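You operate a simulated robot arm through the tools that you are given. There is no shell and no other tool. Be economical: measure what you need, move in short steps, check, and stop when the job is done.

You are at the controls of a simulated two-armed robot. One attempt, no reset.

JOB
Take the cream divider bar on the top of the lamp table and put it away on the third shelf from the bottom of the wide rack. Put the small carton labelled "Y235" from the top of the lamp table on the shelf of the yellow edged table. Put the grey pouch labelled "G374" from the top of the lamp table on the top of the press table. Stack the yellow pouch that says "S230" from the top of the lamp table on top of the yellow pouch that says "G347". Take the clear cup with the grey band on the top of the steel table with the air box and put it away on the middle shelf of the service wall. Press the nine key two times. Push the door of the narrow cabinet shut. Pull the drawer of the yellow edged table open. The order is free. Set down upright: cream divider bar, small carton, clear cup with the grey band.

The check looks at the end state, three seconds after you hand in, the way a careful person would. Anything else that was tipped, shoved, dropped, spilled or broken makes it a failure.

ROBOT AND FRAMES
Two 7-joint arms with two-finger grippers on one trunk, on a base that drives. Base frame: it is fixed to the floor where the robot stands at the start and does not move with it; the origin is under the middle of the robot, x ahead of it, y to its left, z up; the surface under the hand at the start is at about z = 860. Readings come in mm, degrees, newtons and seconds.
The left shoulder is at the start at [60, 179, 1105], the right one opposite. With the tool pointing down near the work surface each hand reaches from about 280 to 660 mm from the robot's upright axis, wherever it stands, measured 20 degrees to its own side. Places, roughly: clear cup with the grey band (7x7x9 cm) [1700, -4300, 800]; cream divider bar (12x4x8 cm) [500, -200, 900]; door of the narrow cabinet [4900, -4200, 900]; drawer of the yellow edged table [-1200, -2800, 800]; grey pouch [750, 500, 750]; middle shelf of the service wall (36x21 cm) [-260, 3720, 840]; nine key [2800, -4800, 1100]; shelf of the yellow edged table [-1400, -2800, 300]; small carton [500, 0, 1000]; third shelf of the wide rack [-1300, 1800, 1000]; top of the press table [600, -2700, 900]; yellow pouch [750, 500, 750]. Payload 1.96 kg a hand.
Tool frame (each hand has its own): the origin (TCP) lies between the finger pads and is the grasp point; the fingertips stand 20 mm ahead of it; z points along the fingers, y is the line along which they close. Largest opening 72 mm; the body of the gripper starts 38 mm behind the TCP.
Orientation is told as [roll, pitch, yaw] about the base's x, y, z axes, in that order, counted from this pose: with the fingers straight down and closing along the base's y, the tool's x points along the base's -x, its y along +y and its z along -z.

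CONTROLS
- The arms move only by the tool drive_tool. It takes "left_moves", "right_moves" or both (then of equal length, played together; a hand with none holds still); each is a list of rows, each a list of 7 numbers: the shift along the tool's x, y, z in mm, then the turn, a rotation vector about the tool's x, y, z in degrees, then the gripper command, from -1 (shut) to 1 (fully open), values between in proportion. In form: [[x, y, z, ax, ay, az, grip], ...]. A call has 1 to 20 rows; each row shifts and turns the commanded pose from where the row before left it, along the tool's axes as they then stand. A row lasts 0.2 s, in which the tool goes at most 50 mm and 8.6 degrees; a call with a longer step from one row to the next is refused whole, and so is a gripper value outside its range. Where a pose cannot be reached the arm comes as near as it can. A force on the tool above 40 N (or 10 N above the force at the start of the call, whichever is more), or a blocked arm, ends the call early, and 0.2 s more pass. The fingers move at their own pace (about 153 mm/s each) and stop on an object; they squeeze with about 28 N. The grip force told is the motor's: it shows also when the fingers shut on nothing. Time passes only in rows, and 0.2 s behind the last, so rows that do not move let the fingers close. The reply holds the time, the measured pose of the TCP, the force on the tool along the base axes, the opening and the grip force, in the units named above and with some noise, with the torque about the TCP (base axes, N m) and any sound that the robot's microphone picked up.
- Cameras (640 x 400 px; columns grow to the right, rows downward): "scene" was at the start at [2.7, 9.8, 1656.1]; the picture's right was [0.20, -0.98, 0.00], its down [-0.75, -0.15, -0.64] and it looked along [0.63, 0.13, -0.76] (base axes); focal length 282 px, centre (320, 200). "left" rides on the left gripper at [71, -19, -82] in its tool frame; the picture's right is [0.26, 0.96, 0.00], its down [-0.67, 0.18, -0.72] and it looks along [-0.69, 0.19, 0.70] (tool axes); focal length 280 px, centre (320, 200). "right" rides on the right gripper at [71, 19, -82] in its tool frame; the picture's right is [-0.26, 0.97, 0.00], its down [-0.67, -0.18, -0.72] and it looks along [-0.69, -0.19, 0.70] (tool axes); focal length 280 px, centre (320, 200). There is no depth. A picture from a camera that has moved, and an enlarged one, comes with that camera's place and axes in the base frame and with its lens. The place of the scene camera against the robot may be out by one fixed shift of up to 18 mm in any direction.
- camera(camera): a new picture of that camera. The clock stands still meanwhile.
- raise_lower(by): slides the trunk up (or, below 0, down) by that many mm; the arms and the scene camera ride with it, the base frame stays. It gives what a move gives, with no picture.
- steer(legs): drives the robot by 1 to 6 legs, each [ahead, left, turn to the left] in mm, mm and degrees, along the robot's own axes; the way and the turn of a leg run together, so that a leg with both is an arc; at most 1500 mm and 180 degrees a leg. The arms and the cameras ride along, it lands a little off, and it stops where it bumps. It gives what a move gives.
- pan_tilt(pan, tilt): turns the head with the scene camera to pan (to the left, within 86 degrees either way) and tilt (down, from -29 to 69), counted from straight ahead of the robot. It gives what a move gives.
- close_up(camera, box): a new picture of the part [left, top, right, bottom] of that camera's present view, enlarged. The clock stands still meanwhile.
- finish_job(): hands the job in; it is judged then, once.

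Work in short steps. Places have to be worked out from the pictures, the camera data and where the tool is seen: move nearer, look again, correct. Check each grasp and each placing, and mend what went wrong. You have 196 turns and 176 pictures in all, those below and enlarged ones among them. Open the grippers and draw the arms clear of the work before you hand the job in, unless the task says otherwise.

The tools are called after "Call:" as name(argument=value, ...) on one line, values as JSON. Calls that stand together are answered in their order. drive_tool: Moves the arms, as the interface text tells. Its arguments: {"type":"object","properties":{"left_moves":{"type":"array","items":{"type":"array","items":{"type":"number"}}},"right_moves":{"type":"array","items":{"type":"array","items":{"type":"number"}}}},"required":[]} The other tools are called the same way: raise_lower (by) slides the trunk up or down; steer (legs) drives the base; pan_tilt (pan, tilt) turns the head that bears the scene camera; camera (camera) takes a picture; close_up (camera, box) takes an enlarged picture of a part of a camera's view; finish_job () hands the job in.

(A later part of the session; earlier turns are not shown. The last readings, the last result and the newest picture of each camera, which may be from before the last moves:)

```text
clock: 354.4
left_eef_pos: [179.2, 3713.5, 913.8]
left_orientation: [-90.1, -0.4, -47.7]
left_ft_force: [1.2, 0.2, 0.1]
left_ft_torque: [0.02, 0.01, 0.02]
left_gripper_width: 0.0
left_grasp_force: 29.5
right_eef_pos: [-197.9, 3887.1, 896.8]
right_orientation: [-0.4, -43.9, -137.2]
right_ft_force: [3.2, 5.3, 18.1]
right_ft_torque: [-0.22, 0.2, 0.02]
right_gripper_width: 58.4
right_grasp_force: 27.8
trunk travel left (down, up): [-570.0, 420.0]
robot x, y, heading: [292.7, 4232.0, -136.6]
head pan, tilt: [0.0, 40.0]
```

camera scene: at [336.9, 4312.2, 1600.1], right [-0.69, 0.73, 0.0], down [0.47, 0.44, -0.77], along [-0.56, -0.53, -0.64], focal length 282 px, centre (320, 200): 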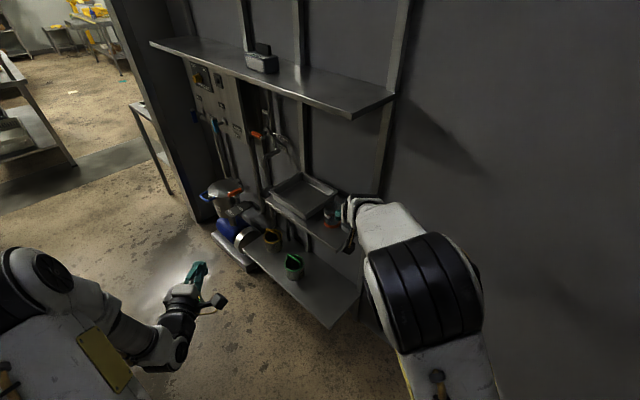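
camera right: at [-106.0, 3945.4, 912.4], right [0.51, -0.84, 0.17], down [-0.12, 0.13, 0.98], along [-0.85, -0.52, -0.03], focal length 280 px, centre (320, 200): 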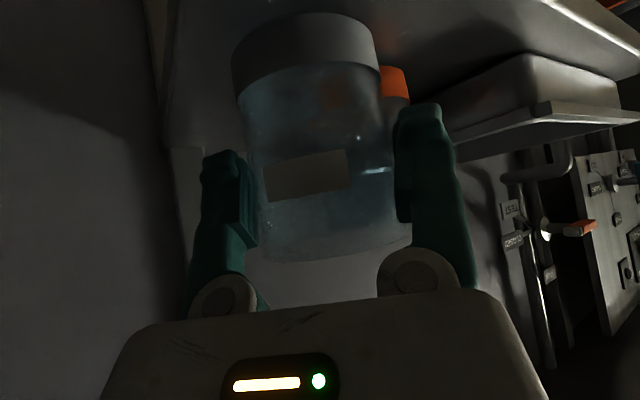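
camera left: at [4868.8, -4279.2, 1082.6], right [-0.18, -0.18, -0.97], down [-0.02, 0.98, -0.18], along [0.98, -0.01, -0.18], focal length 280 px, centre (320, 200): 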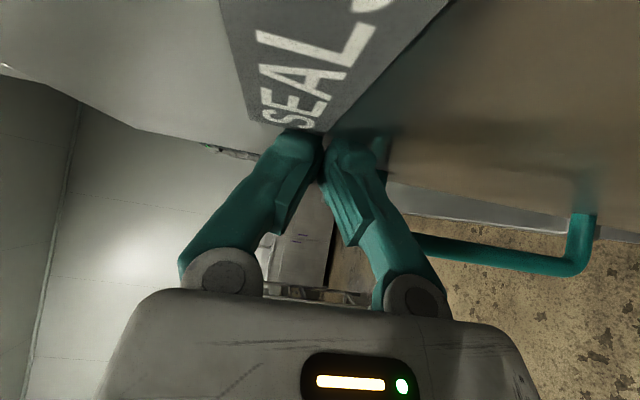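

Contact (18 N). I ease up 2 mm, open slowly and withdraw along the fingers.

Call:
drive_tool(right_moves=[[-1.4, 0, -1.4, 0, 0, 0, -1], [0, 0, 0, 0, 0, 0, 0.7], [0, 0, 0, 0, 0, 0, 0.9], [0, 0, 0, 0, 0, 0, 1], [0, 0, 0, 0, 0, 0, 1]])

Call:
drive_tool(right_moves=[[0, 0, -8, 0, 0, 0, 1], [0, 0, -20, 0, 0, 0, 1], [0, 0, -30, 0, 0, 0, 1], [0, 0, -40, 0, 0, 0, 1]])

Call:
camera(camera="right")

```text
clock: 355.6
left_eef_pos: [177.3, 3711.8, 911.8]
left_orientation: [-90.1, -0.4, -47.8]
left_ft_force: [1.0, 0.2, 0.3]
left_ft_torque: [-0.04, 0.01, 0.03]
left_gripper_width: 0.0
left_grasp_force: 30.1
right_eef_pos: [-198.5, 3886.0, 895.9]
right_orientation: [-0.5, -43.6, -137.1]
right_ft_force: [1.1, -0.2, 0.1]
right_ft_torque: [-0.01, -0.01, 0.0]
right_gripper_width: 72.0
right_grasp_force: 0.0
trunk travel left (down, up): [-570.0, 420.0]
robot x, y, heading: [292.3, 4227.0, -136.6]
head pan, tilt: [0.0, 40.0]
```

```text
clock: 356.6
left_eef_pos: [178.9, 3712.5, 913.6]
left_orientation: [-90.3, -0.4, -47.7]
left_ft_force: [0.1, 0.0, 0.9]
left_ft_torque: [-0.01, -0.01, 0.01]
left_gripper_width: 0.4
left_grasp_force: 30.1
right_eef_pos: [-148.1, 3930.0, 968.4]
right_orientation: [-0.5, -43.6, -137.2]
right_ft_force: [0.1, 1.6, 0.2]
right_ft_torque: [0.01, 0.0, 0.0]
right_gripper_width: 72.0
right_grasp_force: 0.1
trunk travel left (down, up): [-570.0, 420.0]
robot x, y, heading: [295.4, 4232.9, -136.5]
head pan, tilt: [0.0, 40.0]
```

```text
43 pictures are left
camera right: at [-55.5, 3990.6, 976.9], right [0.51, -0.84, 0.17], down [-0.12, 0.13, 0.98], along [-0.85, -0.53, -0.03], focal length 280 px, centre (320, 200)
```

right: 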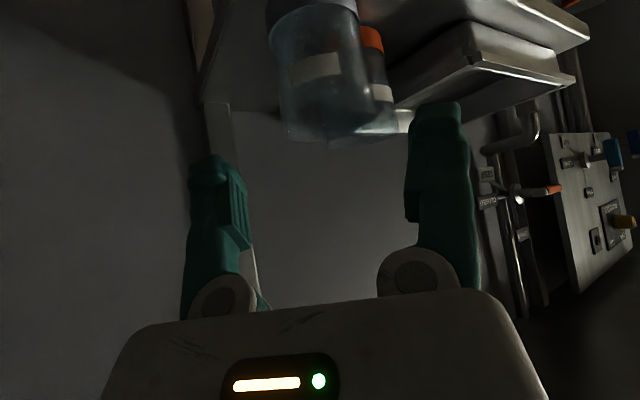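

The cup stands upright on the shelf next to the orange one. I back off and confirm with the scene camera.

Call:
steer(legs=[[-400, 0, 0]])

Call:
close_up(camera="scene", box=[220, 60, 400, 220])

```text
clock: 359.1
left_eef_pos: [473.6, 3993.7, 913.2]
left_orientation: [-90.0, -0.5, -48.0]
left_ft_force: [-0.3, 0.6, 0.2]
left_ft_torque: [0.01, -0.01, -0.01]
left_gripper_width: 0.1
left_grasp_force: 29.6
right_eef_pos: [147.4, 4213.9, 967.4]
right_orientation: [-0.5, -43.7, -137.5]
right_ft_force: [-1.0, 0.2, 1.0]
right_ft_torque: [0.01, -0.01, 0.02]
right_gripper_width: 72.0
right_grasp_force: 0.2
trunk travel left (down, up): [-570.0, 420.0]
robot x, y, heading: [591.7, 4512.6, -137.0]
head pan, tilt: [0.0, 40.0]
```

```text
2.50 times, centred on (310, 140) of scene
camera zoom: at [563.5, 4487.4, 1490.1], right [-0.68, 0.73, 0.0], down [0.47, 0.44, -0.77], along [-0.56, -0.52, -0.64], focal length 706 px, centre (345, 350)
```

zoom: 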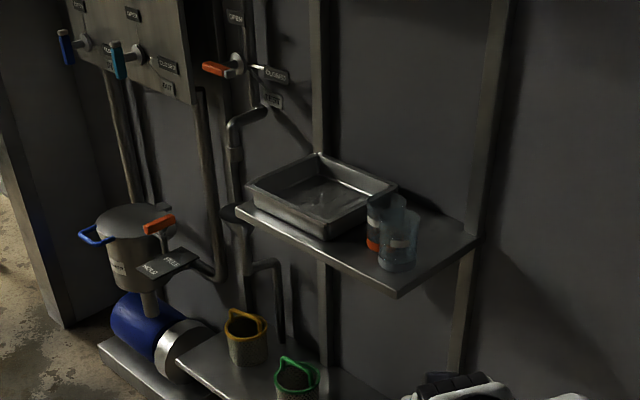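

Cup placement confirmed. Next: the pouch stacking from the back side of the lamp table. I drive south out of the corridor and look.

Call:
steer(legs=[[0, 0, 47], [1300, 0, 0], [1300, 0, 0]])

Call:
pan_tilt(pan=25, tilt=25)

Call:
camera(camera="scene")

```text
clock: 373.9
left_eef_pos: [920.4, 1481.7, 911.0]
left_orientation: [-90.0, -0.4, -1.1]
left_ft_force: [0.4, 0.6, -0.2]
left_ft_torque: [0.0, -0.03, -0.04]
left_gripper_width: 0.0
left_grasp_force: 29.7
right_eef_pos: [536.9, 1392.4, 967.8]
right_orientation: [-0.4, -43.6, -90.4]
right_ft_force: [-0.2, 0.1, -0.5]
right_ft_torque: [0.0, 0.03, -0.02]
right_gripper_width: 71.9
right_grasp_force: 0.0
trunk travel left (down, up): [-570.0, 420.0]
robot x, y, heading: [624.4, 1921.9, -89.8]
head pan, tilt: [0.0, 40.0]
```

```text
clock: 374.8
left_eef_pos: [920.2, 1482.0, 912.0]
left_orientation: [-90.0, -0.4, -1.0]
left_ft_force: [-0.1, 0.7, -0.3]
left_ft_torque: [0.01, -0.02, 0.01]
left_gripper_width: 0.0
left_grasp_force: 30.0
right_eef_pos: [536.7, 1393.4, 967.9]
right_orientation: [-0.6, -43.6, -90.4]
right_ft_force: [-0.2, -0.6, 0.2]
right_ft_torque: [0.0, -0.03, 0.01]
right_gripper_width: 72.1
right_grasp_force: 0.0
trunk travel left (down, up): [-570.0, 420.0]
robot x, y, heading: [622.5, 1921.3, -90.2]
head pan, tilt: [25.0, 25.0]
```

```text
41 pictures are left
camera scene: at [650.4, 1892.5, 1513.4], right [-0.91, -0.42, 0.0], down [-0.18, 0.38, -0.91], along [0.38, -0.82, -0.42], focal length 282 px, centre (320, 200)
```

scene: 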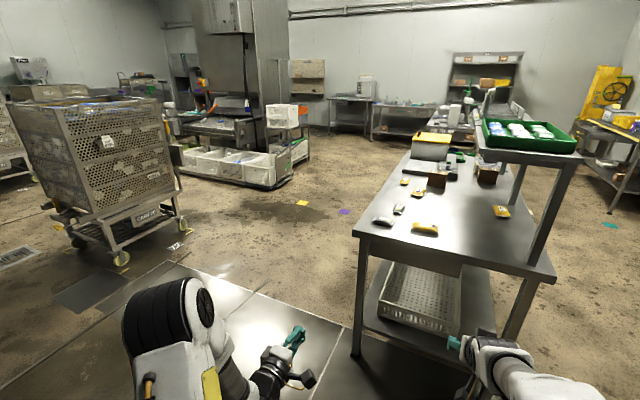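

Excellent view: the back half of the table is open from above. I turn the left hand tool-down here, then go around to the back side (x≈1550) and face west.

Call:
drive_tool(left_moves=[[0, 0, 0, -8.2, 0, 0, 1], [0, 0, 0, -8.2, 0, 0, 1], [0, 0, 0, -8.2, 0, 0, 1], [0, 0, 0, -8.2, 0, 0, 1], [0, 0, 0, -8.2, 0, 0, 1], [0, 0, 0, -8.2, 0, 0, 1], [0, 0, 0, -8.2, 0, 0, 1], [0, 0, 0, -8.2, 0, 0, 1], [0, 0, 0, -8.2, 0, 0, 1], [0, 0, 0, -8.2, 0, 0, 1], [0, 0, 0, -8.0, 0, 0, 1]])

Call:
steer(legs=[[0, 930, 0], [1420, 0, 0], [0, 0, -90]])

Call:
pan_tilt(pan=0, tilt=40)

Call:
camera(camera="scene")

```text
clock: 377.2
left_eef_pos: [919.7, 1479.6, 911.2]
left_orientation: [0.1, -0.4, -1.0]
left_ft_force: [0.8, -0.4, -0.4]
left_ft_torque: [0.0, 0.01, 0.0]
left_gripper_width: 72.0
left_grasp_force: 0.0
left hand out of reach, approached as far as the arm can: row 7
right_eef_pos: [536.0, 1391.3, 967.1]
right_orientation: [-0.5, -43.4, -90.4]
right_ft_force: [1.0, 0.0, 0.0]
right_ft_torque: [0.02, 0.0, 0.02]
right_gripper_width: 72.3
right_grasp_force: 0.1
trunk travel left (down, up): [-570.0, 420.0]
robot x, y, heading: [623.7, 1921.7, -89.7]
head pan, tilt: [25.0, 25.0]
```

```text
clock: 380.6
left_eef_pos: [1540.9, 1487.6, 916.1]
left_orientation: [0.0, -1.4, 0.9]
left_ft_force: [-0.1, 0.6, 0.0]
left_ft_torque: [0.0, -0.01, -0.01]
left_gripper_width: 72.0
left_grasp_force: 0.0
right_eef_pos: [1159.9, 1386.6, 966.3]
right_orientation: [0.8, -43.5, -89.4]
right_ft_force: [0.0, 0.5, -0.4]
right_ft_torque: [0.03, 0.0, -0.03]
right_gripper_width: 71.9
right_grasp_force: 0.0
trunk travel left (down, up): [-570.0, 420.0]
robot x, y, heading: [1244.3, 1918.7, -88.0]
head pan, tilt: [25.0, 25.0]
stopped in leg 1: the robot was blocked; the commanded pose is now the measured one
```

```text
clock: 381.5
left_eef_pos: [1538.6, 1488.4, 917.4]
left_orientation: [-0.1, -1.7, 0.9]
left_ft_force: [0.5, -0.5, -0.2]
left_ft_torque: [0.02, 0.01, -0.02]
left_gripper_width: 72.0
left_grasp_force: 0.1
right_eef_pos: [1158.7, 1387.2, 965.8]
right_orientation: [1.1, -43.5, -89.6]
right_ft_force: [0.4, 0.0, 0.3]
right_ft_torque: [0.01, 0.02, -0.06]
right_gripper_width: 71.9
right_grasp_force: 0.0
trunk travel left (down, up): [-570.0, 420.0]
robot x, y, heading: [1240.3, 1918.5, -87.9]
head pan, tilt: [0.0, 40.0]
```

```text
40 pictures are left
camera scene: at [1206.1, 1886.5, 1489.5], right [-1.0, -0.04, -0.02], down [-0.01, 0.64, -0.77], along [0.04, -0.76, -0.64], focal length 282 px, centre (320, 200)
```

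scene: 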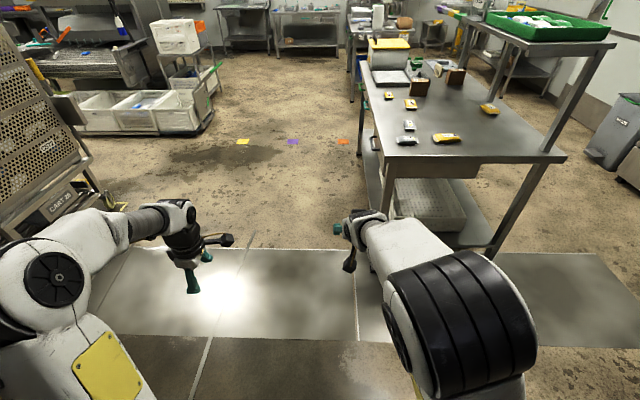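

Something on the left (boiler frame) blocked the strafe. I ease right, go forward past it, then move left again.

Call:
steer(legs=[[0, -80, -2], [420, 0, 0]])

Call:
raise_lower(by=150)

Call:
pan_tilt(pan=75, tilt=25)

Call:
camera(camera="scene")

```text
clock: 382.1
left_eef_pos: [1540.2, 1487.5, 916.0]
left_orientation: [0.1, -1.2, 0.8]
left_ft_force: [-0.2, -0.9, -0.2]
left_ft_torque: [-0.01, 0.03, -0.03]
left_gripper_width: 71.9
left_grasp_force: 0.1
right_eef_pos: [1160.1, 1386.5, 966.7]
right_orientation: [0.5, -43.5, -89.2]
right_ft_force: [-0.2, 0.0, -0.3]
right_ft_torque: [-0.01, 0.0, -0.01]
right_gripper_width: 72.0
right_grasp_force: 0.0
trunk travel left (down, up): [-570.0, 420.0]
robot x, y, heading: [1242.2, 1918.7, -88.3]
head pan, tilt: [0.0, 40.0]
stopped in leg 1: the robot was blocked; the commanded pose is now the measured one
```

```text
clock: 383.9
left_eef_pos: [1539.3, 1487.8, 1065.9]
left_orientation: [0.0, -1.3, 0.8]
left_ft_force: [-0.1, 0.7, -0.1]
left_ft_torque: [-0.04, 0.0, -0.02]
left_gripper_width: 72.0
left_grasp_force: 0.0
right_eef_pos: [1158.8, 1388.4, 1116.0]
right_orientation: [0.6, -43.6, -89.3]
right_ft_force: [-0.1, 0.9, -0.1]
right_ft_torque: [0.02, 0.0, -0.02]
right_gripper_width: 72.1
right_grasp_force: 0.1
trunk travel left (down, up): [-720.0, 270.0]
robot x, y, heading: [1241.1, 1916.4, -88.4]
head pan, tilt: [0.0, 40.0]
```

```text
clock: 385.4
left_eef_pos: [1539.1, 1488.3, 1065.7]
left_orientation: [0.0, -1.3, 0.8]
left_ft_force: [0.4, 1.0, 0.4]
left_ft_torque: [0.0, -0.01, 0.0]
left_gripper_width: 71.9
left_grasp_force: 0.0
right_eef_pos: [1159.0, 1386.7, 1116.5]
right_orientation: [0.5, -43.6, -89.3]
right_ft_force: [-0.3, 0.0, -0.3]
right_ft_torque: [0.01, 0.02, -0.01]
right_gripper_width: 71.9
right_grasp_force: 0.0
trunk travel left (down, up): [-720.0, 270.0]
robot x, y, heading: [1241.9, 1917.8, -88.0]
head pan, tilt: [75.0, 25.0]
```

```text
39 pictures are left
camera scene: at [1296.9, 1951.8, 1664.6], right [-0.23, -0.97, 0.0], down [-0.4, 0.1, -0.91], along [0.89, -0.21, -0.41], focal length 282 px, centre (320, 200)
```

scene: 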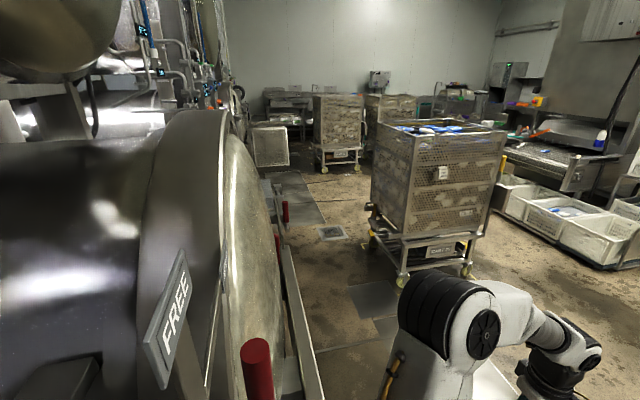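

I'm beside the boiler front (it is behind-left of me). I try moving straight forward (south), away from it.

Call:
steer(legs=[[150, -20, 0]])

```text
clock: 386.7
left_eef_pos: [1537.4, 1337.7, 1062.3]
left_orientation: [0.0, -0.5, 0.8]
left_ft_force: [-0.3, 0.2, 0.3]
left_ft_torque: [0.01, -0.04, 0.0]
left_gripper_width: 72.0
left_grasp_force: 0.1
right_eef_pos: [1157.6, 1238.0, 1118.1]
right_orientation: [-0.5, -43.7, -88.7]
right_ft_force: [-0.6, 0.6, 0.1]
right_ft_torque: [0.0, -0.01, -0.01]
right_gripper_width: 72.1
right_grasp_force: 0.3
trunk travel left (down, up): [-720.0, 270.0]
robot x, y, heading: [1227.1, 1770.1, -88.2]
head pan, tilt: [75.0, 25.0]
```

Free again. I go forward past the boiler front line, strafe east, then south behind the lamp table and turn to face it.

Call:
steer(legs=[[340, 0, -1.8], [0, 330, 0], [950, 0, 0], [0, 0, -90]])

Call:
pan_tilt(pan=0, tilt=40)

Call:
camera(camera="scene")

```text
clock: 399.2
left_eef_pos: [1124.4, 168.5, 1061.5]
left_orientation: [0.0, -0.5, -91.0]
left_ft_force: [1.2, 0.3, 0.0]
left_ft_torque: [0.0, -0.02, 0.02]
left_gripper_width: 71.8
left_grasp_force: 0.1
right_eef_pos: [1036.0, 551.8, 1117.6]
right_orientation: [-0.4, -43.5, 179.6]
right_ft_force: [0.4, 0.3, 0.0]
right_ft_torque: [0.02, -0.01, 0.0]
right_gripper_width: 72.0
right_grasp_force: 0.0
trunk travel left (down, up): [-720.0, 270.0]
robot x, y, heading: [1565.8, 465.3, -179.7]
head pan, tilt: [75.0, 25.0]
```

```text
clock: 400.7
left_eef_pos: [1124.4, 168.3, 1061.2]
left_orientation: [-0.1, -0.4, -91.0]
left_ft_force: [-0.3, -0.1, 0.9]
left_ft_torque: [0.02, 0.04, -0.02]
left_gripper_width: 72.0
left_grasp_force: 0.0
right_eef_pos: [1035.8, 551.8, 1117.0]
right_orientation: [-0.5, -43.6, 179.5]
right_ft_force: [-0.1, 0.1, -0.6]
right_ft_torque: [0.0, -0.02, 0.0]
right_gripper_width: 72.2
right_grasp_force: 0.2
trunk travel left (down, up): [-720.0, 270.0]
robot x, y, heading: [1565.2, 464.9, -180.0]
head pan, tilt: [0.0, 40.0]
```

```text
38 pictures are left
camera scene: at [1526.9, 458.9, 1640.1], right [0.0, 1.0, 0.0], down [0.64, 0.0, -0.77], along [-0.77, 0.0, -0.64], focal length 282 px, centre (320, 200)
```

scene: 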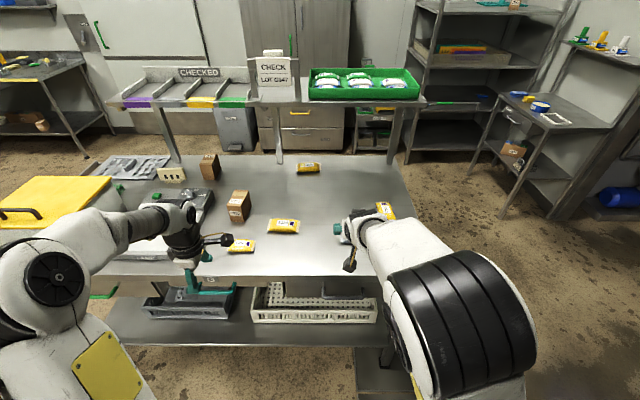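

Call:
close_up(camera="scene", box=[200, 150, 420, 280])

```text
2.91 times, centred on (310, 215) of scene
camera zoom: at [1526.9, 458.9, 1640.1], right [0.0, 1.0, 0.0], down [0.64, 0.0, -0.77], along [-0.77, 0.0, -0.64], focal length 821 px, centre (349, 156)
```

zoom: 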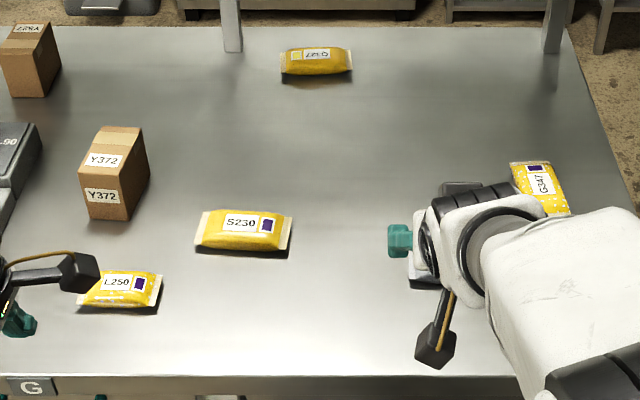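

S230 is at (767,320), G347 at (681,724). I drive in 275 mm and bring the left hand above S230.

Call:
steer(legs=[[275, 0, 0]])

Call:
drive_tool(left_moves=[[30.4, -16.4, 22, 0, 0, 0, 1], [30.4, -16.4, 22, 0, 0, 0, 1], [30.4, -16.4, 22, 0, 0, 0, 1], [30.4, -16.4, 22, 0, 0, 0, 1], [30.4, -16.4, 22, 0, 0, 0, 1], [0, 0, 0, 0, 0, 0, 1]])

Call:
camera(camera="left")

```text
clock: 402.6
left_eef_pos: [851.5, 168.5, 1061.9]
left_orientation: [0.0, -0.5, -91.1]
left_ft_force: [-0.2, 0.1, 0.2]
left_ft_torque: [0.01, 0.0, 0.0]
left_gripper_width: 72.0
left_grasp_force: 0.0
right_eef_pos: [764.2, 551.5, 1117.9]
right_orientation: [-0.4, -43.5, 179.6]
right_ft_force: [0.2, 0.5, -0.4]
right_ft_torque: [0.02, -0.02, 0.03]
right_gripper_width: 72.0
right_grasp_force: 0.0
trunk travel left (down, up): [-720.0, 270.0]
robot x, y, heading: [1299.1, 464.3, -180.1]
head pan, tilt: [0.0, 40.0]
```

```text
clock: 404.0
left_eef_pos: [771.1, 319.7, 948.3]
left_orientation: [-0.1, -0.5, -91.0]
left_ft_force: [1.1, -0.4, 0.9]
left_ft_torque: [0.0, 0.04, 0.02]
left_gripper_width: 71.8
left_grasp_force: 0.0
right_eef_pos: [765.2, 550.9, 1117.8]
right_orientation: [-0.6, -43.7, 179.5]
right_ft_force: [0.4, -1.1, 0.1]
right_ft_torque: [0.02, 0.02, 0.01]
right_gripper_width: 71.9
right_grasp_force: 0.1
trunk travel left (down, up): [-720.0, 270.0]
robot x, y, heading: [1293.9, 465.4, -180.1]
head pan, tilt: [0.0, 40.0]
```

```text
36 pictures are left
camera left: at [753.3, 390.2, 1030.4], right [0.97, 0.25, 0.0], down [0.17, -0.67, 0.72], along [0.17, -0.7, -0.69], focal length 280 px, centre (320, 200)
```

left: 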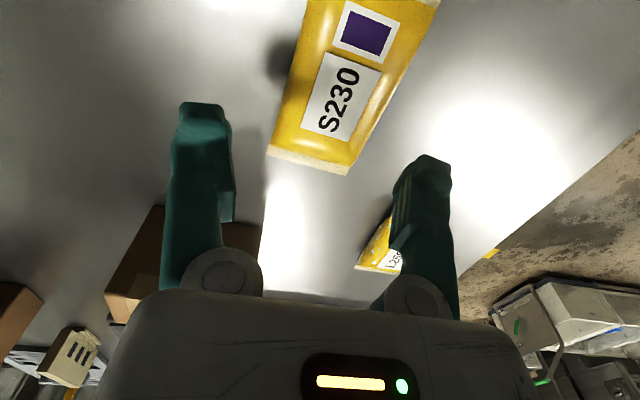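

S230's centre is at ~(781,320), skewed ~6°. I correct 10 mm and 5°, descend to z≈884 and grip.

Call:
drive_tool(left_moves=[[0, 10, 0, 0, 0, 5, 1], [0, 0, 20, 0, 0, 0, 1], [0, 0, 20, 0, 0, 0, 1], [0, 0, 18, 0, 0, 0, 1], [0, 0, 6, 0, 0, 0, 1], [0, 0, 0, 0, 0, 0, 1], [0, 0, 0, 0, 0, 0, -1], [0, 0, 0, 0, 0, 0, -1], [0, 0, 0, 0, 0, 0, -1]])

Call:
drive_tool(left_moves=[[0, 0, -10, 0, 0, 0, -1], [0, 0, -25, 0, 0, 0, -1], [0, 0, -25, 0, 0, 0, -1], [0, 0, -25, 0, 0, 0, -1], [0, 0, 0, 0, 0, 0, -1]])

Call:
camera(camera="left")

```text
clock: 406.0
left_eef_pos: [781.1, 319.6, 885.0]
left_orientation: [0.0, -0.5, -96.0]
left_ft_force: [0.2, -0.2, 0.3]
left_ft_torque: [0.0, 0.0, 0.02]
left_gripper_width: 59.5
left_grasp_force: 28.0
right_eef_pos: [762.5, 551.8, 1117.9]
right_orientation: [-0.5, -43.6, 179.6]
right_ft_force: [0.1, 0.2, -0.1]
right_ft_torque: [0.02, -0.01, 0.03]
right_gripper_width: 72.3
right_grasp_force: 0.0
trunk travel left (down, up): [-720.0, 270.0]
robot x, y, heading: [1289.1, 464.1, -180.1]
head pan, tilt: [0.0, 40.0]
```

```text
clock: 407.2
left_eef_pos: [781.9, 319.0, 972.5]
left_orientation: [0.1, -0.5, -96.0]
left_ft_force: [-0.7, 0.7, -0.9]
left_ft_torque: [-0.02, 0.01, 0.0]
left_gripper_width: 59.7
left_grasp_force: 27.4
right_eef_pos: [762.5, 551.5, 1117.3]
right_orientation: [-0.5, -43.5, 179.6]
right_ft_force: [-0.5, -0.6, -0.2]
right_ft_torque: [0.0, -0.01, -0.02]
right_gripper_width: 71.9
right_grasp_force: 0.2
trunk travel left (down, up): [-720.0, 270.0]
robot x, y, heading: [1291.7, 460.3, -180.0]
head pan, tilt: [0.0, 40.0]
```

```text
35 pictures are left
camera left: at [769.8, 392.0, 1054.1], right [0.99, 0.16, 0.0], down [0.11, -0.68, 0.72], along [0.11, -0.71, -0.69], focal length 280 px, centre (320, 200)
```

left: 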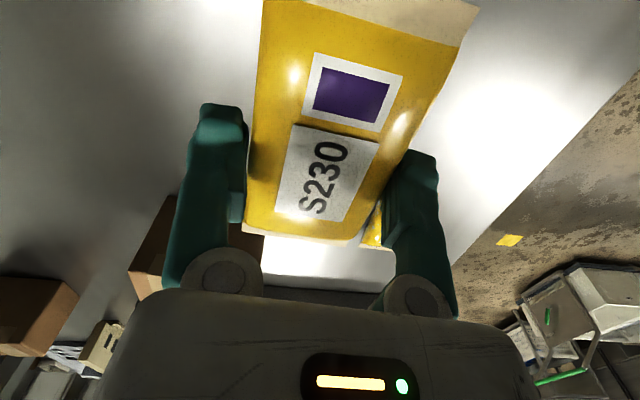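

S230 is held centred. I rotate it by 78° to match G347's axis and strafe right to bring it over G347.

Call:
drive_tool(left_moves=[[0, 0, 0, 0, 0, 7.8, -1], [0, 0, 0, 0, 0, 7.8, -1], [0, 0, 0, 0, 0, 7.8, -1], [0, 0, 0, 0, 0, 7.8, -1], [0, 0, 0, 0, 0, 7.8, -1], [0, 0, 0, 0, 0, 7.8, -1], [0, 0, 0, 0, 0, 7.8, -1], [0, 0, 0, 0, 0, 7.8, -1], [0, 0, 0, 0, 0, 7.8, -1], [0, 0, 0, 0, 0, 7.8, -1]])

Call:
steer(legs=[[45, -404, 0]])

Call:
camera(camera="left")

Call:
close_up(camera="scene", box=[160, 120, 400, 280])

```text
clock: 409.4
left_eef_pos: [782.9, 322.3, 969.7]
left_orientation: [0.6, 0.0, -174.2]
left_ft_force: [-0.1, -1.0, -0.7]
left_ft_torque: [-0.01, -0.02, 0.02]
left_gripper_width: 59.5
left_grasp_force: 28.2
right_eef_pos: [763.1, 551.8, 1117.8]
right_orientation: [-0.5, -43.6, 179.5]
right_ft_force: [-0.3, 0.3, 0.3]
right_ft_torque: [0.03, 0.02, -0.01]
right_gripper_width: 71.7
right_grasp_force: 0.0
trunk travel left (down, up): [-720.0, 270.0]
robot x, y, heading: [1285.1, 464.5, -180.1]
head pan, tilt: [0.0, 40.0]
```

```text
clock: 411.9
left_eef_pos: [736.1, 723.8, 969.9]
left_orientation: [0.5, 0.0, -174.2]
left_ft_force: [0.8, 0.3, -1.7]
left_ft_torque: [-0.01, -0.02, -0.01]
left_gripper_width: 59.5
left_grasp_force: 27.4
right_eef_pos: [717.7, 955.7, 1117.7]
right_orientation: [-0.5, -43.6, 179.5]
right_ft_force: [0.3, 0.7, 0.4]
right_ft_torque: [0.02, 0.06, 0.0]
right_gripper_width: 72.0
right_grasp_force: 0.1
trunk travel left (down, up): [-720.0, 270.0]
robot x, y, heading: [1247.6, 864.6, 180.0]
head pan, tilt: [0.0, 40.0]
```

```text
34 pictures are left
camera left: at [804.6, 750.8, 1052.5], right [0.36, -0.93, 0.01], down [-0.65, -0.25, 0.72], along [-0.67, -0.26, -0.7], focal length 280 px, centre (320, 200)
```

left: 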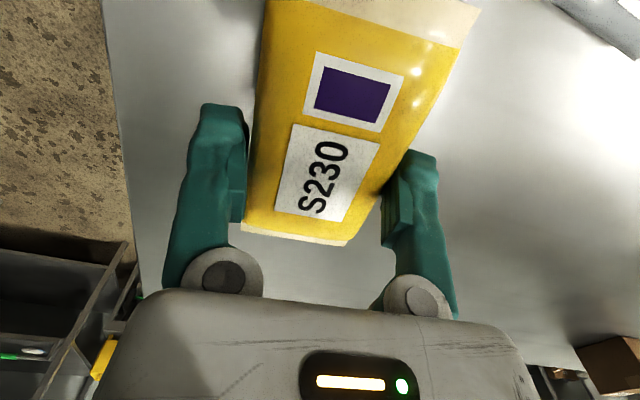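

```text
2.50 times, centred on (280, 200) of scene
camera zoom: at [1207.9, 860.2, 1640.1], right [0.0, 1.0, 0.0], down [0.64, 0.0, -0.77], along [-0.77, 0.0, -0.64], focal length 706 px, centre (420, 200)
```

zoom: 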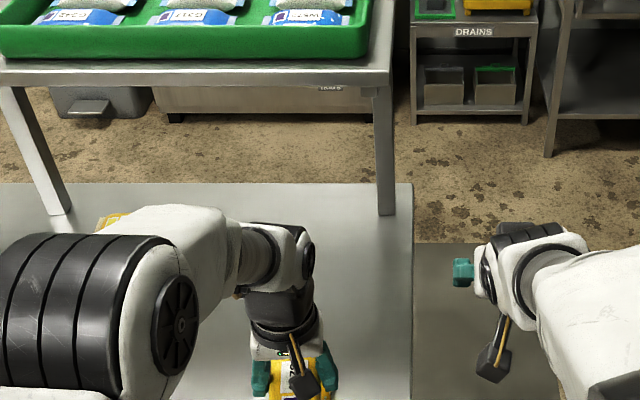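

G347 is directly below, hidden by the held pouch; combining my views I put its centre at ~(693,725) with ~6° tilt, matching the held pouch. I shift there and lower in steps.

Call:
drive_tool(left_moves=[[-21.4, -2.7, 0, 0, 0, 0, -1], [-21.4, -2.7, 0, 0, 0, 0, -1], [0, 0, 20, 0, 0, 0, -1], [0, 0, 20, 0, 0, 0, -1], [0, 0, 0, 0, 0, 0, -1]])

Call:
steer(legs=[[0, 0, 0.1]])

Call:
camera(camera="left")

```text
clock: 413.1
left_eef_pos: [695.0, 724.5, 929.4]
left_orientation: [0.5, 0.0, -174.1]
left_ft_force: [0.8, 0.6, 0.0]
left_ft_torque: [0.0, 0.02, -0.01]
left_gripper_width: 59.5
left_grasp_force: 27.7
right_eef_pos: [716.9, 954.2, 1117.4]
right_orientation: [-0.6, -43.6, 179.5]
right_ft_force: [-0.6, 0.4, 0.4]
right_ft_torque: [-0.01, 0.01, -0.01]
right_gripper_width: 72.0
right_grasp_force: 0.0
trunk travel left (down, up): [-720.0, 270.0]
robot x, y, heading: [1249.9, 866.8, 180.1]
head pan, tilt: [0.0, 40.0]
```

```text
clock: 413.8
left_eef_pos: [694.0, 724.1, 929.5]
left_orientation: [0.5, -0.1, -173.9]
left_ft_force: [0.2, 0.0, 0.0]
left_ft_torque: [0.0, -0.03, -0.03]
left_gripper_width: 59.4
left_grasp_force: 27.6
right_eef_pos: [717.1, 953.3, 1117.4]
right_orientation: [-0.5, -43.6, 179.5]
right_ft_force: [-0.2, -0.9, 0.0]
right_ft_torque: [-0.02, 0.01, 0.0]
right_gripper_width: 72.0
right_grasp_force: 0.0
trunk travel left (down, up): [-720.0, 270.0]
robot x, y, heading: [1243.7, 866.0, -179.8]
head pan, tilt: [0.0, 40.0]
```

```text
32 pictures are left
camera left: at [762.3, 750.9, 1010.9], right [0.36, -0.93, 0.01], down [-0.65, -0.25, 0.72], along [-0.67, -0.26, -0.7], focal length 280 px, centre (320, 200)
```

left: 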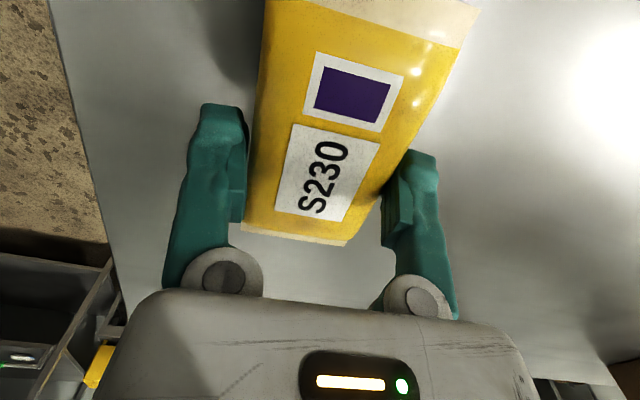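

G347 is completely covered by the held pouch in this view, consistent with good alignment. I nudge 3 mm and lower gently until contact.

Call:
drive_tool(left_moves=[[0, 3, 4, 0, 0, 0, -1], [0, 0, 4, 0, 0, 0, -1], [0, 0, 3, 0, 0, 0, -1], [0, 0, 3, 0, 0, 0, -1]])

Call:
drive_tool(left_moves=[[0, 0, 2, 0, 0, 0, -1], [0, 0, 2, 0, 0, 0, -1], [0, 0, 2, 0, 0, 0, -1]])

```text
clock: 414.8
left_eef_pos: [695.0, 719.9, 915.6]
left_orientation: [0.5, -0.1, -174.0]
left_ft_force: [-0.2, 0.1, -1.4]
left_ft_torque: [-0.02, -0.01, 0.02]
left_gripper_width: 59.4
left_grasp_force: 27.9
right_eef_pos: [716.3, 953.2, 1116.2]
right_orientation: [-0.5, -43.5, 179.6]
right_ft_force: [1.2, 0.5, -0.1]
right_ft_torque: [-0.02, 0.03, 0.01]
right_gripper_width: 72.1
right_grasp_force: 0.0
trunk travel left (down, up): [-720.0, 270.0]
robot x, y, heading: [1245.9, 866.3, -179.9]
head pan, tilt: [0.0, 40.0]
```

```text
clock: 415.6
left_eef_pos: [694.6, 720.1, 912.4]
left_orientation: [0.6, -0.6, -174.0]
left_ft_force: [-3.2, -2.4, 25.8]
left_ft_torque: [0.35, -0.08, -0.02]
left_gripper_width: 59.7
left_grasp_force: 27.6
right_eef_pos: [719.4, 953.3, 1118.7]
right_orientation: [-0.5, -43.7, 179.5]
right_ft_force: [-0.4, 0.1, 0.0]
right_ft_torque: [-0.01, -0.01, -0.02]
right_gripper_width: 72.2
right_grasp_force: 0.0
trunk travel left (down, up): [-720.0, 270.0]
robot x, y, heading: [1246.0, 866.2, -179.9]
head pan, tilt: [0.0, 40.0]
```

Contact, but the torque says the support is ~16 mm to the +y side. I lift 5 mm, shift 9 mm in +y and touch down again.

Call:
drive_tool(left_moves=[[0, 0, -7, 0, 0, 0, -1], [1, -9, 0, 0, 0, 0, -1], [0, 0, 0, 0, 0, 0, -1], [0, 0, 3, 0, 0, 0, -1], [0, 0, 2, 0, 0, 0, -1], [0, 0, 2, 0, 0, 0, -1]])

```text
clock: 417.0
left_eef_pos: [694.8, 729.6, 912.6]
left_orientation: [0.5, -0.5, -174.0]
left_ft_force: [-2.6, -2.8, 26.4]
left_ft_torque: [0.15, -0.2, -0.03]
left_gripper_width: 59.6
left_grasp_force: 28.0
right_eef_pos: [720.2, 953.5, 1118.5]
right_orientation: [-0.6, -43.7, 179.6]
right_ft_force: [-0.8, 0.2, 0.5]
right_ft_torque: [0.03, 0.0, -0.01]
right_gripper_width: 71.9
right_grasp_force: 0.1
trunk travel left (down, up): [-720.0, 270.0]
robot x, y, heading: [1248.2, 864.9, -179.8]
head pan, tilt: [0.0, 40.0]
```

The support centre comes out consistently at ~(703,737). I lift and shift by (+8,+7) mm, then touch down again.

Call:
drive_tool(left_moves=[[0, 0, -7, 0, 0, 0, -1], [8.7, -6.7, 0, 0, 0, 0, -1], [0, 0, 0, 0, 0, 0, -1], [0, 0, 3, 0, 0, 0, -1], [0, 0, 2, 0, 0, 0, -1], [0, 0, 2, 0, 0, 0, -1]])

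Call:
camera(camera="left")

```text
clock: 418.4
left_eef_pos: [701.4, 737.3, 912.6]
left_orientation: [0.5, -0.6, -174.0]
left_ft_force: [-5.7, -4.2, 31.6]
left_ft_torque: [-0.1, -0.13, -0.06]
left_gripper_width: 59.1
left_grasp_force: 28.4
right_eef_pos: [719.7, 953.2, 1118.2]
right_orientation: [-0.5, -43.6, 179.6]
right_ft_force: [0.7, 0.1, 0.5]
right_ft_torque: [0.03, -0.04, -0.01]
right_gripper_width: 72.1
right_grasp_force: 0.1
trunk travel left (down, up): [-720.0, 270.0]
robot x, y, heading: [1247.6, 868.0, -179.9]
head pan, tilt: [0.0, 40.0]
```

```text
31 pictures are left
camera left: at [770.6, 764.1, 993.8], right [0.36, -0.93, 0.01], down [-0.65, -0.25, 0.72], along [-0.67, -0.27, -0.69], focal length 280 px, centre (320, 200)
```

left: 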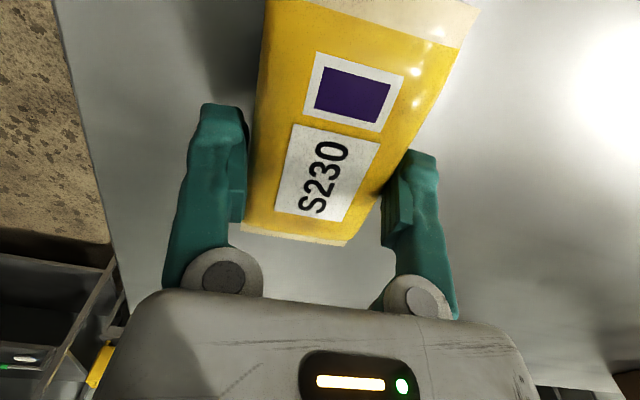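

Support is now centred under the pouch (offset <1 mm laterally). I ease up, open and lift off.

Call:
drive_tool(left_moves=[[0, 0, -2, 0, 0, 0, -1], [0, 0, 0, 0, 0, 0, 0.8], [0, 0, 0, 0, 0, 0, 1], [0, 0, 0, 0, 0, 0, 1], [0, 0, -10, 0, 0, 0, 1], [0, 0, -25, 0, 0, 0, 1], [0, 0, -35, 0, 0, 0, 1]])

Call:
camera(camera="left")

```text
clock: 420.0
left_eef_pos: [704.5, 738.4, 981.4]
left_orientation: [0.5, -0.1, -174.1]
left_ft_force: [-0.6, 0.8, -0.1]
left_ft_torque: [0.01, 0.01, 0.0]
left_gripper_width: 72.1
left_grasp_force: 0.0
right_eef_pos: [718.4, 953.5, 1118.0]
right_orientation: [-0.5, -43.7, 179.6]
right_ft_force: [0.3, -0.2, -0.1]
right_ft_torque: [0.01, -0.02, 0.0]
right_gripper_width: 72.2
right_grasp_force: 0.1
trunk travel left (down, up): [-720.0, 270.0]
robot x, y, heading: [1249.7, 865.4, -179.9]
head pan, tilt: [0.0, 40.0]
```

```text
30 pictures are left
camera left: at [770.8, 765.9, 1063.6], right [0.36, -0.93, 0.01], down [-0.65, -0.25, 0.72], along [-0.67, -0.26, -0.7], focal length 280 px, centre (320, 200)
```

left: 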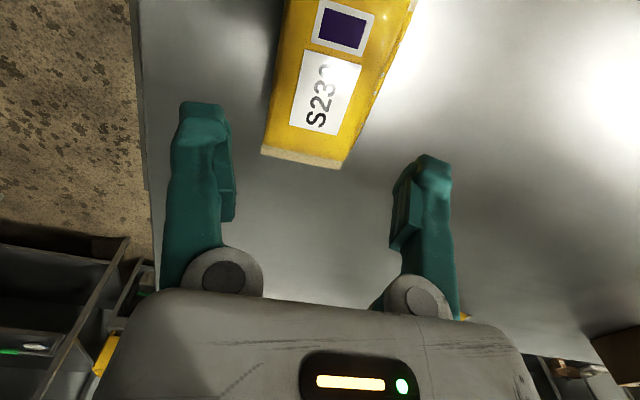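

It stays put on top. I lift more, back away and check the stack with the scene camera.

Call:
drive_tool(left_moves=[[0, 0, -35, 0, 0, 0, 1], [0, 0, -35, 0, 0, 0, 1]])

Call:
steer(legs=[[-330, 150, 0]])

Call:
close_up(camera="scene", box=[250, 140, 450, 280])

```text
clock: 420.6
left_eef_pos: [701.6, 738.2, 1003.4]
left_orientation: [0.5, -0.1, -173.9]
left_ft_force: [0.4, 0.4, -0.4]
left_ft_torque: [0.01, -0.01, 0.0]
left_gripper_width: 71.6
left_grasp_force: 0.1
left hand out of reach, approached as far as the arm can: row 1, 2
right_eef_pos: [716.8, 953.2, 1117.7]
right_orientation: [-0.4, -43.5, 179.6]
right_ft_force: [-1.2, -1.3, 0.1]
right_ft_torque: [0.01, -0.04, -0.03]
right_gripper_width: 71.9
right_grasp_force: 0.1
trunk travel left (down, up): [-720.0, 270.0]
robot x, y, heading: [1244.7, 866.0, -179.6]
head pan, tilt: [0.0, 40.0]
```

```text
clock: 422.9
left_eef_pos: [1032.8, 582.8, 1003.5]
left_orientation: [0.5, -0.1, -173.7]
left_ft_force: [-0.2, 0.3, 0.5]
left_ft_torque: [0.01, 0.0, 0.0]
left_gripper_width: 72.1
left_grasp_force: 0.0
right_eef_pos: [1048.3, 799.9, 1117.1]
right_orientation: [-0.5, -43.6, 179.8]
right_ft_force: [0.2, 0.3, 0.1]
right_ft_torque: [0.0, 0.01, 0.02]
right_gripper_width: 72.2
right_grasp_force: 0.1
trunk travel left (down, up): [-720.0, 270.0]
robot x, y, heading: [1579.7, 715.6, -179.7]
head pan, tilt: [0.0, 40.0]
```

```text
2.86 times, centred on (350, 210) of scene
camera zoom: at [1538.2, 707.9, 1640.1], right [-0.01, 1.0, 0.0], down [0.64, 0.0, -0.77], along [-0.77, 0.0, -0.64], focal length 806 px, centre (234, 171)
```

zoom: 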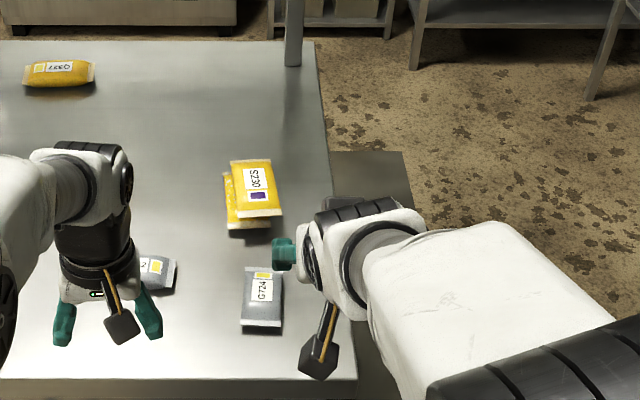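

S230 rests stably on top of G347. Now around the table's north end toward the wide rack; I'll look at its third shelf on the way before fetching the divider.

Call:
steer(legs=[[0, -530, 0], [400, -230, 0], [1350, 0, 0]])

Call:
pan_tilt(pan=-10, tilt=25)

Call:
camera(camera="scene")

```text
clock: 434.6
left_eef_pos: [-696.1, 1317.7, 1003.4]
left_orientation: [0.5, -0.1, -172.7]
left_ft_force: [-0.4, -0.3, -0.6]
left_ft_torque: [0.01, 0.0, -0.02]
left_gripper_width: 72.0
left_grasp_force: 0.0
right_eef_pos: [-684.9, 1531.7, 1118.4]
right_orientation: [-0.5, -43.6, -179.1]
right_ft_force: [0.5, 0.8, 0.0]
right_ft_torque: [0.0, -0.02, 0.01]
right_gripper_width: 72.1
right_grasp_force: 0.0
trunk travel left (down, up): [-720.0, 270.0]
robot x, y, heading: [-157.7, 1458.7, -178.6]
head pan, tilt: [0.0, 40.0]
```

```text
clock: 435.4
left_eef_pos: [-695.9, 1317.5, 1003.6]
left_orientation: [0.5, -0.1, -172.7]
left_ft_force: [0.4, -0.6, 0.7]
left_ft_torque: [-0.02, 0.0, -0.01]
left_gripper_width: 71.9
left_grasp_force: 0.1
right_eef_pos: [-685.8, 1533.2, 1117.4]
right_orientation: [-0.5, -43.4, -179.0]
right_ft_force: [-0.1, 0.0, 0.4]
right_ft_torque: [-0.01, 0.02, 0.0]
right_gripper_width: 72.1
right_grasp_force: 0.0
trunk travel left (down, up): [-720.0, 270.0]
robot x, y, heading: [-156.4, 1458.1, -178.6]
head pan, tilt: [-10.0, 25.0]
```

```text
28 pictures are left
camera scene: at [-199.3, 1467.2, 1663.4], right [0.15, 0.99, 0.0], down [0.42, -0.06, -0.91], along [-0.9, 0.14, -0.42], focal length 282 px, centre (320, 200)
```

scene: 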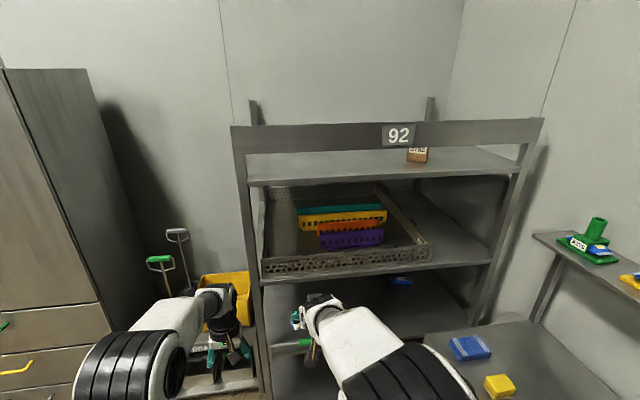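

Rack 92: the third shelf (z≈970) carries a crate; the free spot is right of it (y≥2050), best reached with the right arm. So the right hand should grip the divider from its end. I drive back to the lamp table's front right part and turn to face it.

Call:
steer(legs=[[150, 0, 0], [0, 900, 0], [0, 900, 0], [120, 0, 0], [0, 0, 90], [0, 0, 89]])

Call:
pan_tilt(pan=0, tilt=30)

Call:
camera(camera="scene")

```text
clock: 453.9
left_eef_pos: [165.2, -183.7, 1004.4]
left_orientation: [0.5, -0.1, 7.9]
left_ft_force: [-0.5, -0.3, 0.4]
left_ft_torque: [0.06, 0.0, -0.02]
left_gripper_width: 72.0
left_grasp_force: 0.0
right_eef_pos: [157.6, -398.6, 1116.6]
right_orientation: [-0.5, -43.4, 1.5]
right_ft_force: [0.0, 0.2, 0.2]
right_ft_torque: [0.02, -0.02, 0.01]
right_gripper_width: 72.1
right_grasp_force: 0.2
trunk travel left (down, up): [-720.0, 270.0]
robot x, y, heading: [-375.7, -332.5, 2.1]
head pan, tilt: [-10.0, 25.0]
```

```text
clock: 454.6
left_eef_pos: [163.9, -183.6, 1004.2]
left_orientation: [0.6, -0.1, 7.9]
left_ft_force: [-0.6, -0.1, 0.7]
left_ft_torque: [0.02, -0.03, -0.01]
left_gripper_width: 72.0
left_grasp_force: 0.0
right_eef_pos: [157.7, -399.3, 1116.7]
right_orientation: [-0.5, -43.5, 1.4]
right_ft_force: [0.5, -0.7, 0.0]
right_ft_torque: [-0.01, 0.01, 0.03]
right_gripper_width: 71.9
right_grasp_force: 0.0
trunk travel left (down, up): [-720.0, 270.0]
robot x, y, heading: [-374.8, -330.3, 2.0]
head pan, tilt: [0.0, 30.0]
```

```text
27 pictures are left
camera scene: at [-356.9, -333.4, 1655.5], right [0.03, -1.0, 0.0], down [-0.5, -0.02, -0.87], along [0.87, 0.03, -0.5], focal length 282 px, centre (320, 200)
```

scene: 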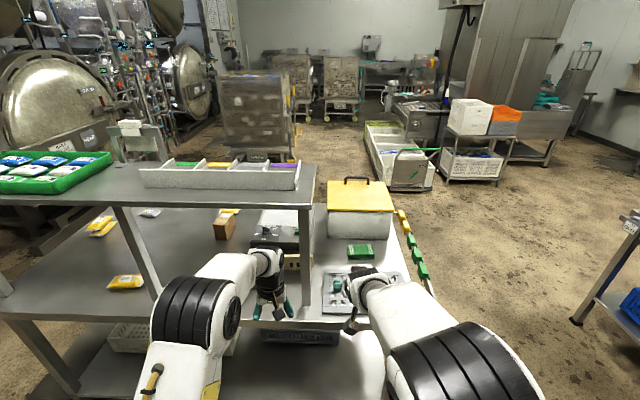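

I move the left hand out of the way and swing the right hand to point left (yaw +90, still pitched 45° down).

Call:
drive_tool(left_moves=[[20, 36.5, 0, 0, 0, 0, 1], [20, 36.5, 0, 0, 0, 0, 1], [20, 36.5, 0, 0, 0, 0, 1], [20, 36.5, 0, 0, 0, 0, 1], [20, 36.5, 0, 0, 0, 0, 1], [20, 36.5, 0, 0, 0, 0, 1], [0, 0, 0, 0, 0, 0, 1], [0, 0, 0, 0, 0, 0, 1], [0, 0, 0, 0, 0, 0, 1], [0, 0, 0, 0, 0, 0, 1], [0, 0, 0, 0, 0, 0, 1]], right_moves=[[0, 0, 0, -5.55, 0, -5.83, 1], [0, 0, 0, -5.55, 0, -5.83, 1], [0, 0, 0, -5.55, 0, -5.83, 1], [0, 0, 0, -5.55, 0, -5.83, 1], [0, 0, 0, -5.55, 0, -5.83, 1], [0, 0, 0, -5.55, 0, -5.83, 1], [0, 0, 0, -5.55, 0, -5.83, 1], [0, 0, 0, -5.55, 0, -5.83, 1], [0, 0, 0, -5.55, 0, -5.83, 1], [0, 0, 0, -5.55, 0, -5.83, 1], [0, 0, 0, -5.55, 0, -5.83, 1]])

Call:
camera(camera="scene")

```text
clock: 457.0
left_eef_pos: [15.4, 18.1, 1005.1]
left_orientation: [0.5, -0.1, 7.9]
left_ft_force: [0.0, -0.5, 0.7]
left_ft_torque: [0.01, 0.01, 0.01]
left_gripper_width: 71.9
left_grasp_force: 0.1
right_eef_pos: [155.9, -397.9, 1118.3]
right_orientation: [-0.1, -43.2, 84.5]
right_ft_force: [0.1, -0.4, -0.6]
right_ft_torque: [0.02, 0.01, -0.01]
right_gripper_width: 71.9
right_grasp_force: 0.0
right hand out of reach, approached as far as the arm can: row 11
trunk travel left (down, up): [-720.0, 270.0]
robot x, y, heading: [-375.3, -329.8, 2.0]
head pan, tilt: [0.0, 30.0]
```

```text
26 pictures are left
camera scene: at [-357.3, -333.2, 1655.5], right [0.04, -1.0, 0.0], down [-0.5, -0.02, -0.87], along [0.87, 0.03, -0.5], focal length 282 px, centre (320, 200)
```

scene: 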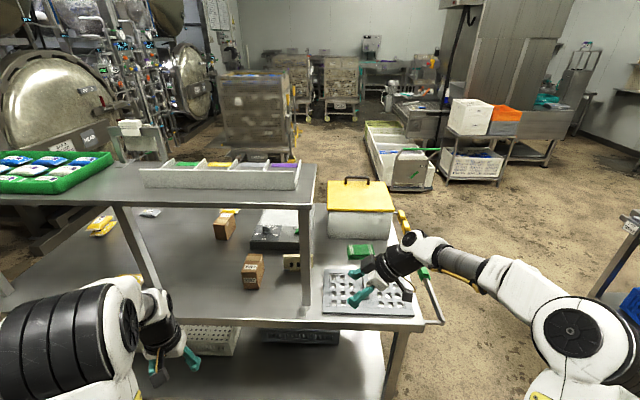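

Good configuration. I enlarge the divider area and take the right-hand view.

Call:
close_up(camera="scene", box=[230, 220, 350, 320])

Call:
camera(camera="right")

```text
4.00 times, centred on (290, 270) of scene
camera zoom: at [-357.3, -333.2, 1655.5], right [0.04, -1.0, 0.0], down [-0.5, -0.02, -0.87], along [0.87, 0.03, -0.5], focal length 1129 px, centre (440, -80)
```

zoom: 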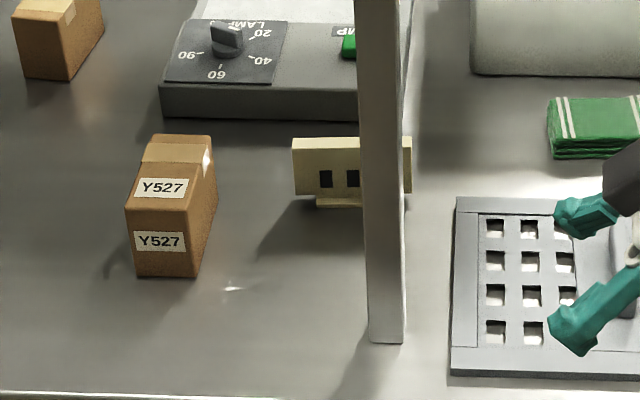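

```text
24 pictures are left
camera right: at [127.0, -502.7, 1127.3], right [-0.94, 0.28, 0.18], down [0.18, -0.02, 0.98], along [0.28, 0.96, -0.04], focal length 280 px, centre (320, 200)
```

right: 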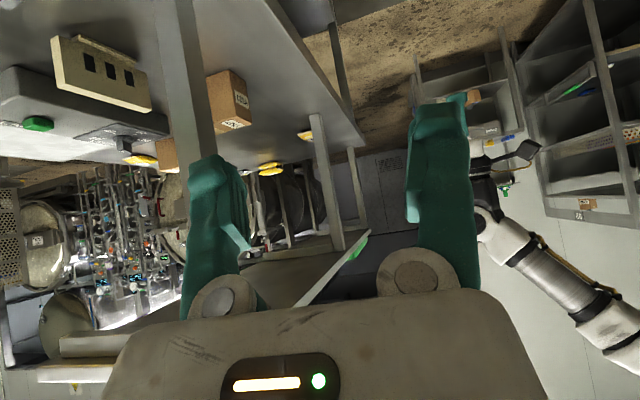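

The divider is at roughly x 460–490, y −260…−142. I tuck the left hand further away, then drive ahead 300 mm with the right hand high, and look again.

Call:
drive_tool(left_moves=[[13.6, 32, 12, 0, 0, 0, 1], [13.6, 32, 12, 0, 0, 0, 1], [13.6, 32, 12, 0, 0, 0, 1], [13.6, 32, 12, 0, 0, 0, 1], [13.6, 32, 12, 0, 0, 0, 1]])

Call:
steer(legs=[[300, 0, -2]])

Call:
camera(camera="right")

```text
clock: 458.2
left_eef_pos: [-74.9, 166.1, 944.3]
left_orientation: [0.4, -0.1, 7.8]
left_ft_force: [-0.8, -0.8, -0.6]
left_ft_torque: [-0.01, -0.02, 0.01]
left_gripper_width: 72.1
left_grasp_force: 0.0
right_eef_pos: [155.8, -397.6, 1117.9]
right_orientation: [-0.1, -43.2, 84.4]
right_ft_force: [0.1, 0.8, -0.3]
right_ft_torque: [0.01, 0.0, 0.02]
right_gripper_width: 72.0
right_grasp_force: 0.1
trunk travel left (down, up): [-720.0, 270.0]
robot x, y, heading: [-373.1, -329.6, 2.1]
head pan, tilt: [0.0, 30.0]
```

```text
clock: 460.2
left_eef_pos: [246.7, 157.6, 945.4]
left_orientation: [0.5, -0.1, 5.7]
left_ft_force: [-0.2, 0.2, -0.3]
left_ft_torque: [0.02, 0.01, 0.01]
left_gripper_width: 71.8
left_grasp_force: 0.0
right_eef_pos: [457.3, -414.1, 1117.4]
right_orientation: [0.0, -43.2, 82.1]
right_ft_force: [1.3, 0.0, 0.7]
right_ft_torque: [-0.03, -0.01, -0.02]
right_gripper_width: 71.9
right_grasp_force: 0.0
trunk travel left (down, up): [-720.0, 270.0]
robot x, y, heading: [-67.0, -326.5, -0.4]
head pan, tilt: [0.0, 30.0]
```

```text
23 pictures are left
camera right: at [423.4, -517.2, 1127.2], right [-0.93, 0.32, 0.18], down [0.18, -0.02, 0.98], along [0.32, 0.95, -0.04], focal length 280 px, centre (320, 200)
```

right: 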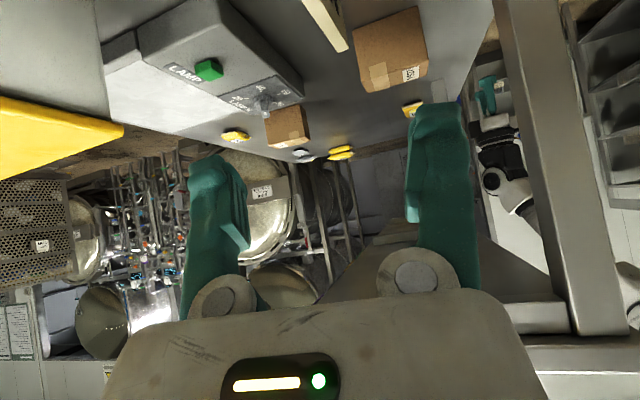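

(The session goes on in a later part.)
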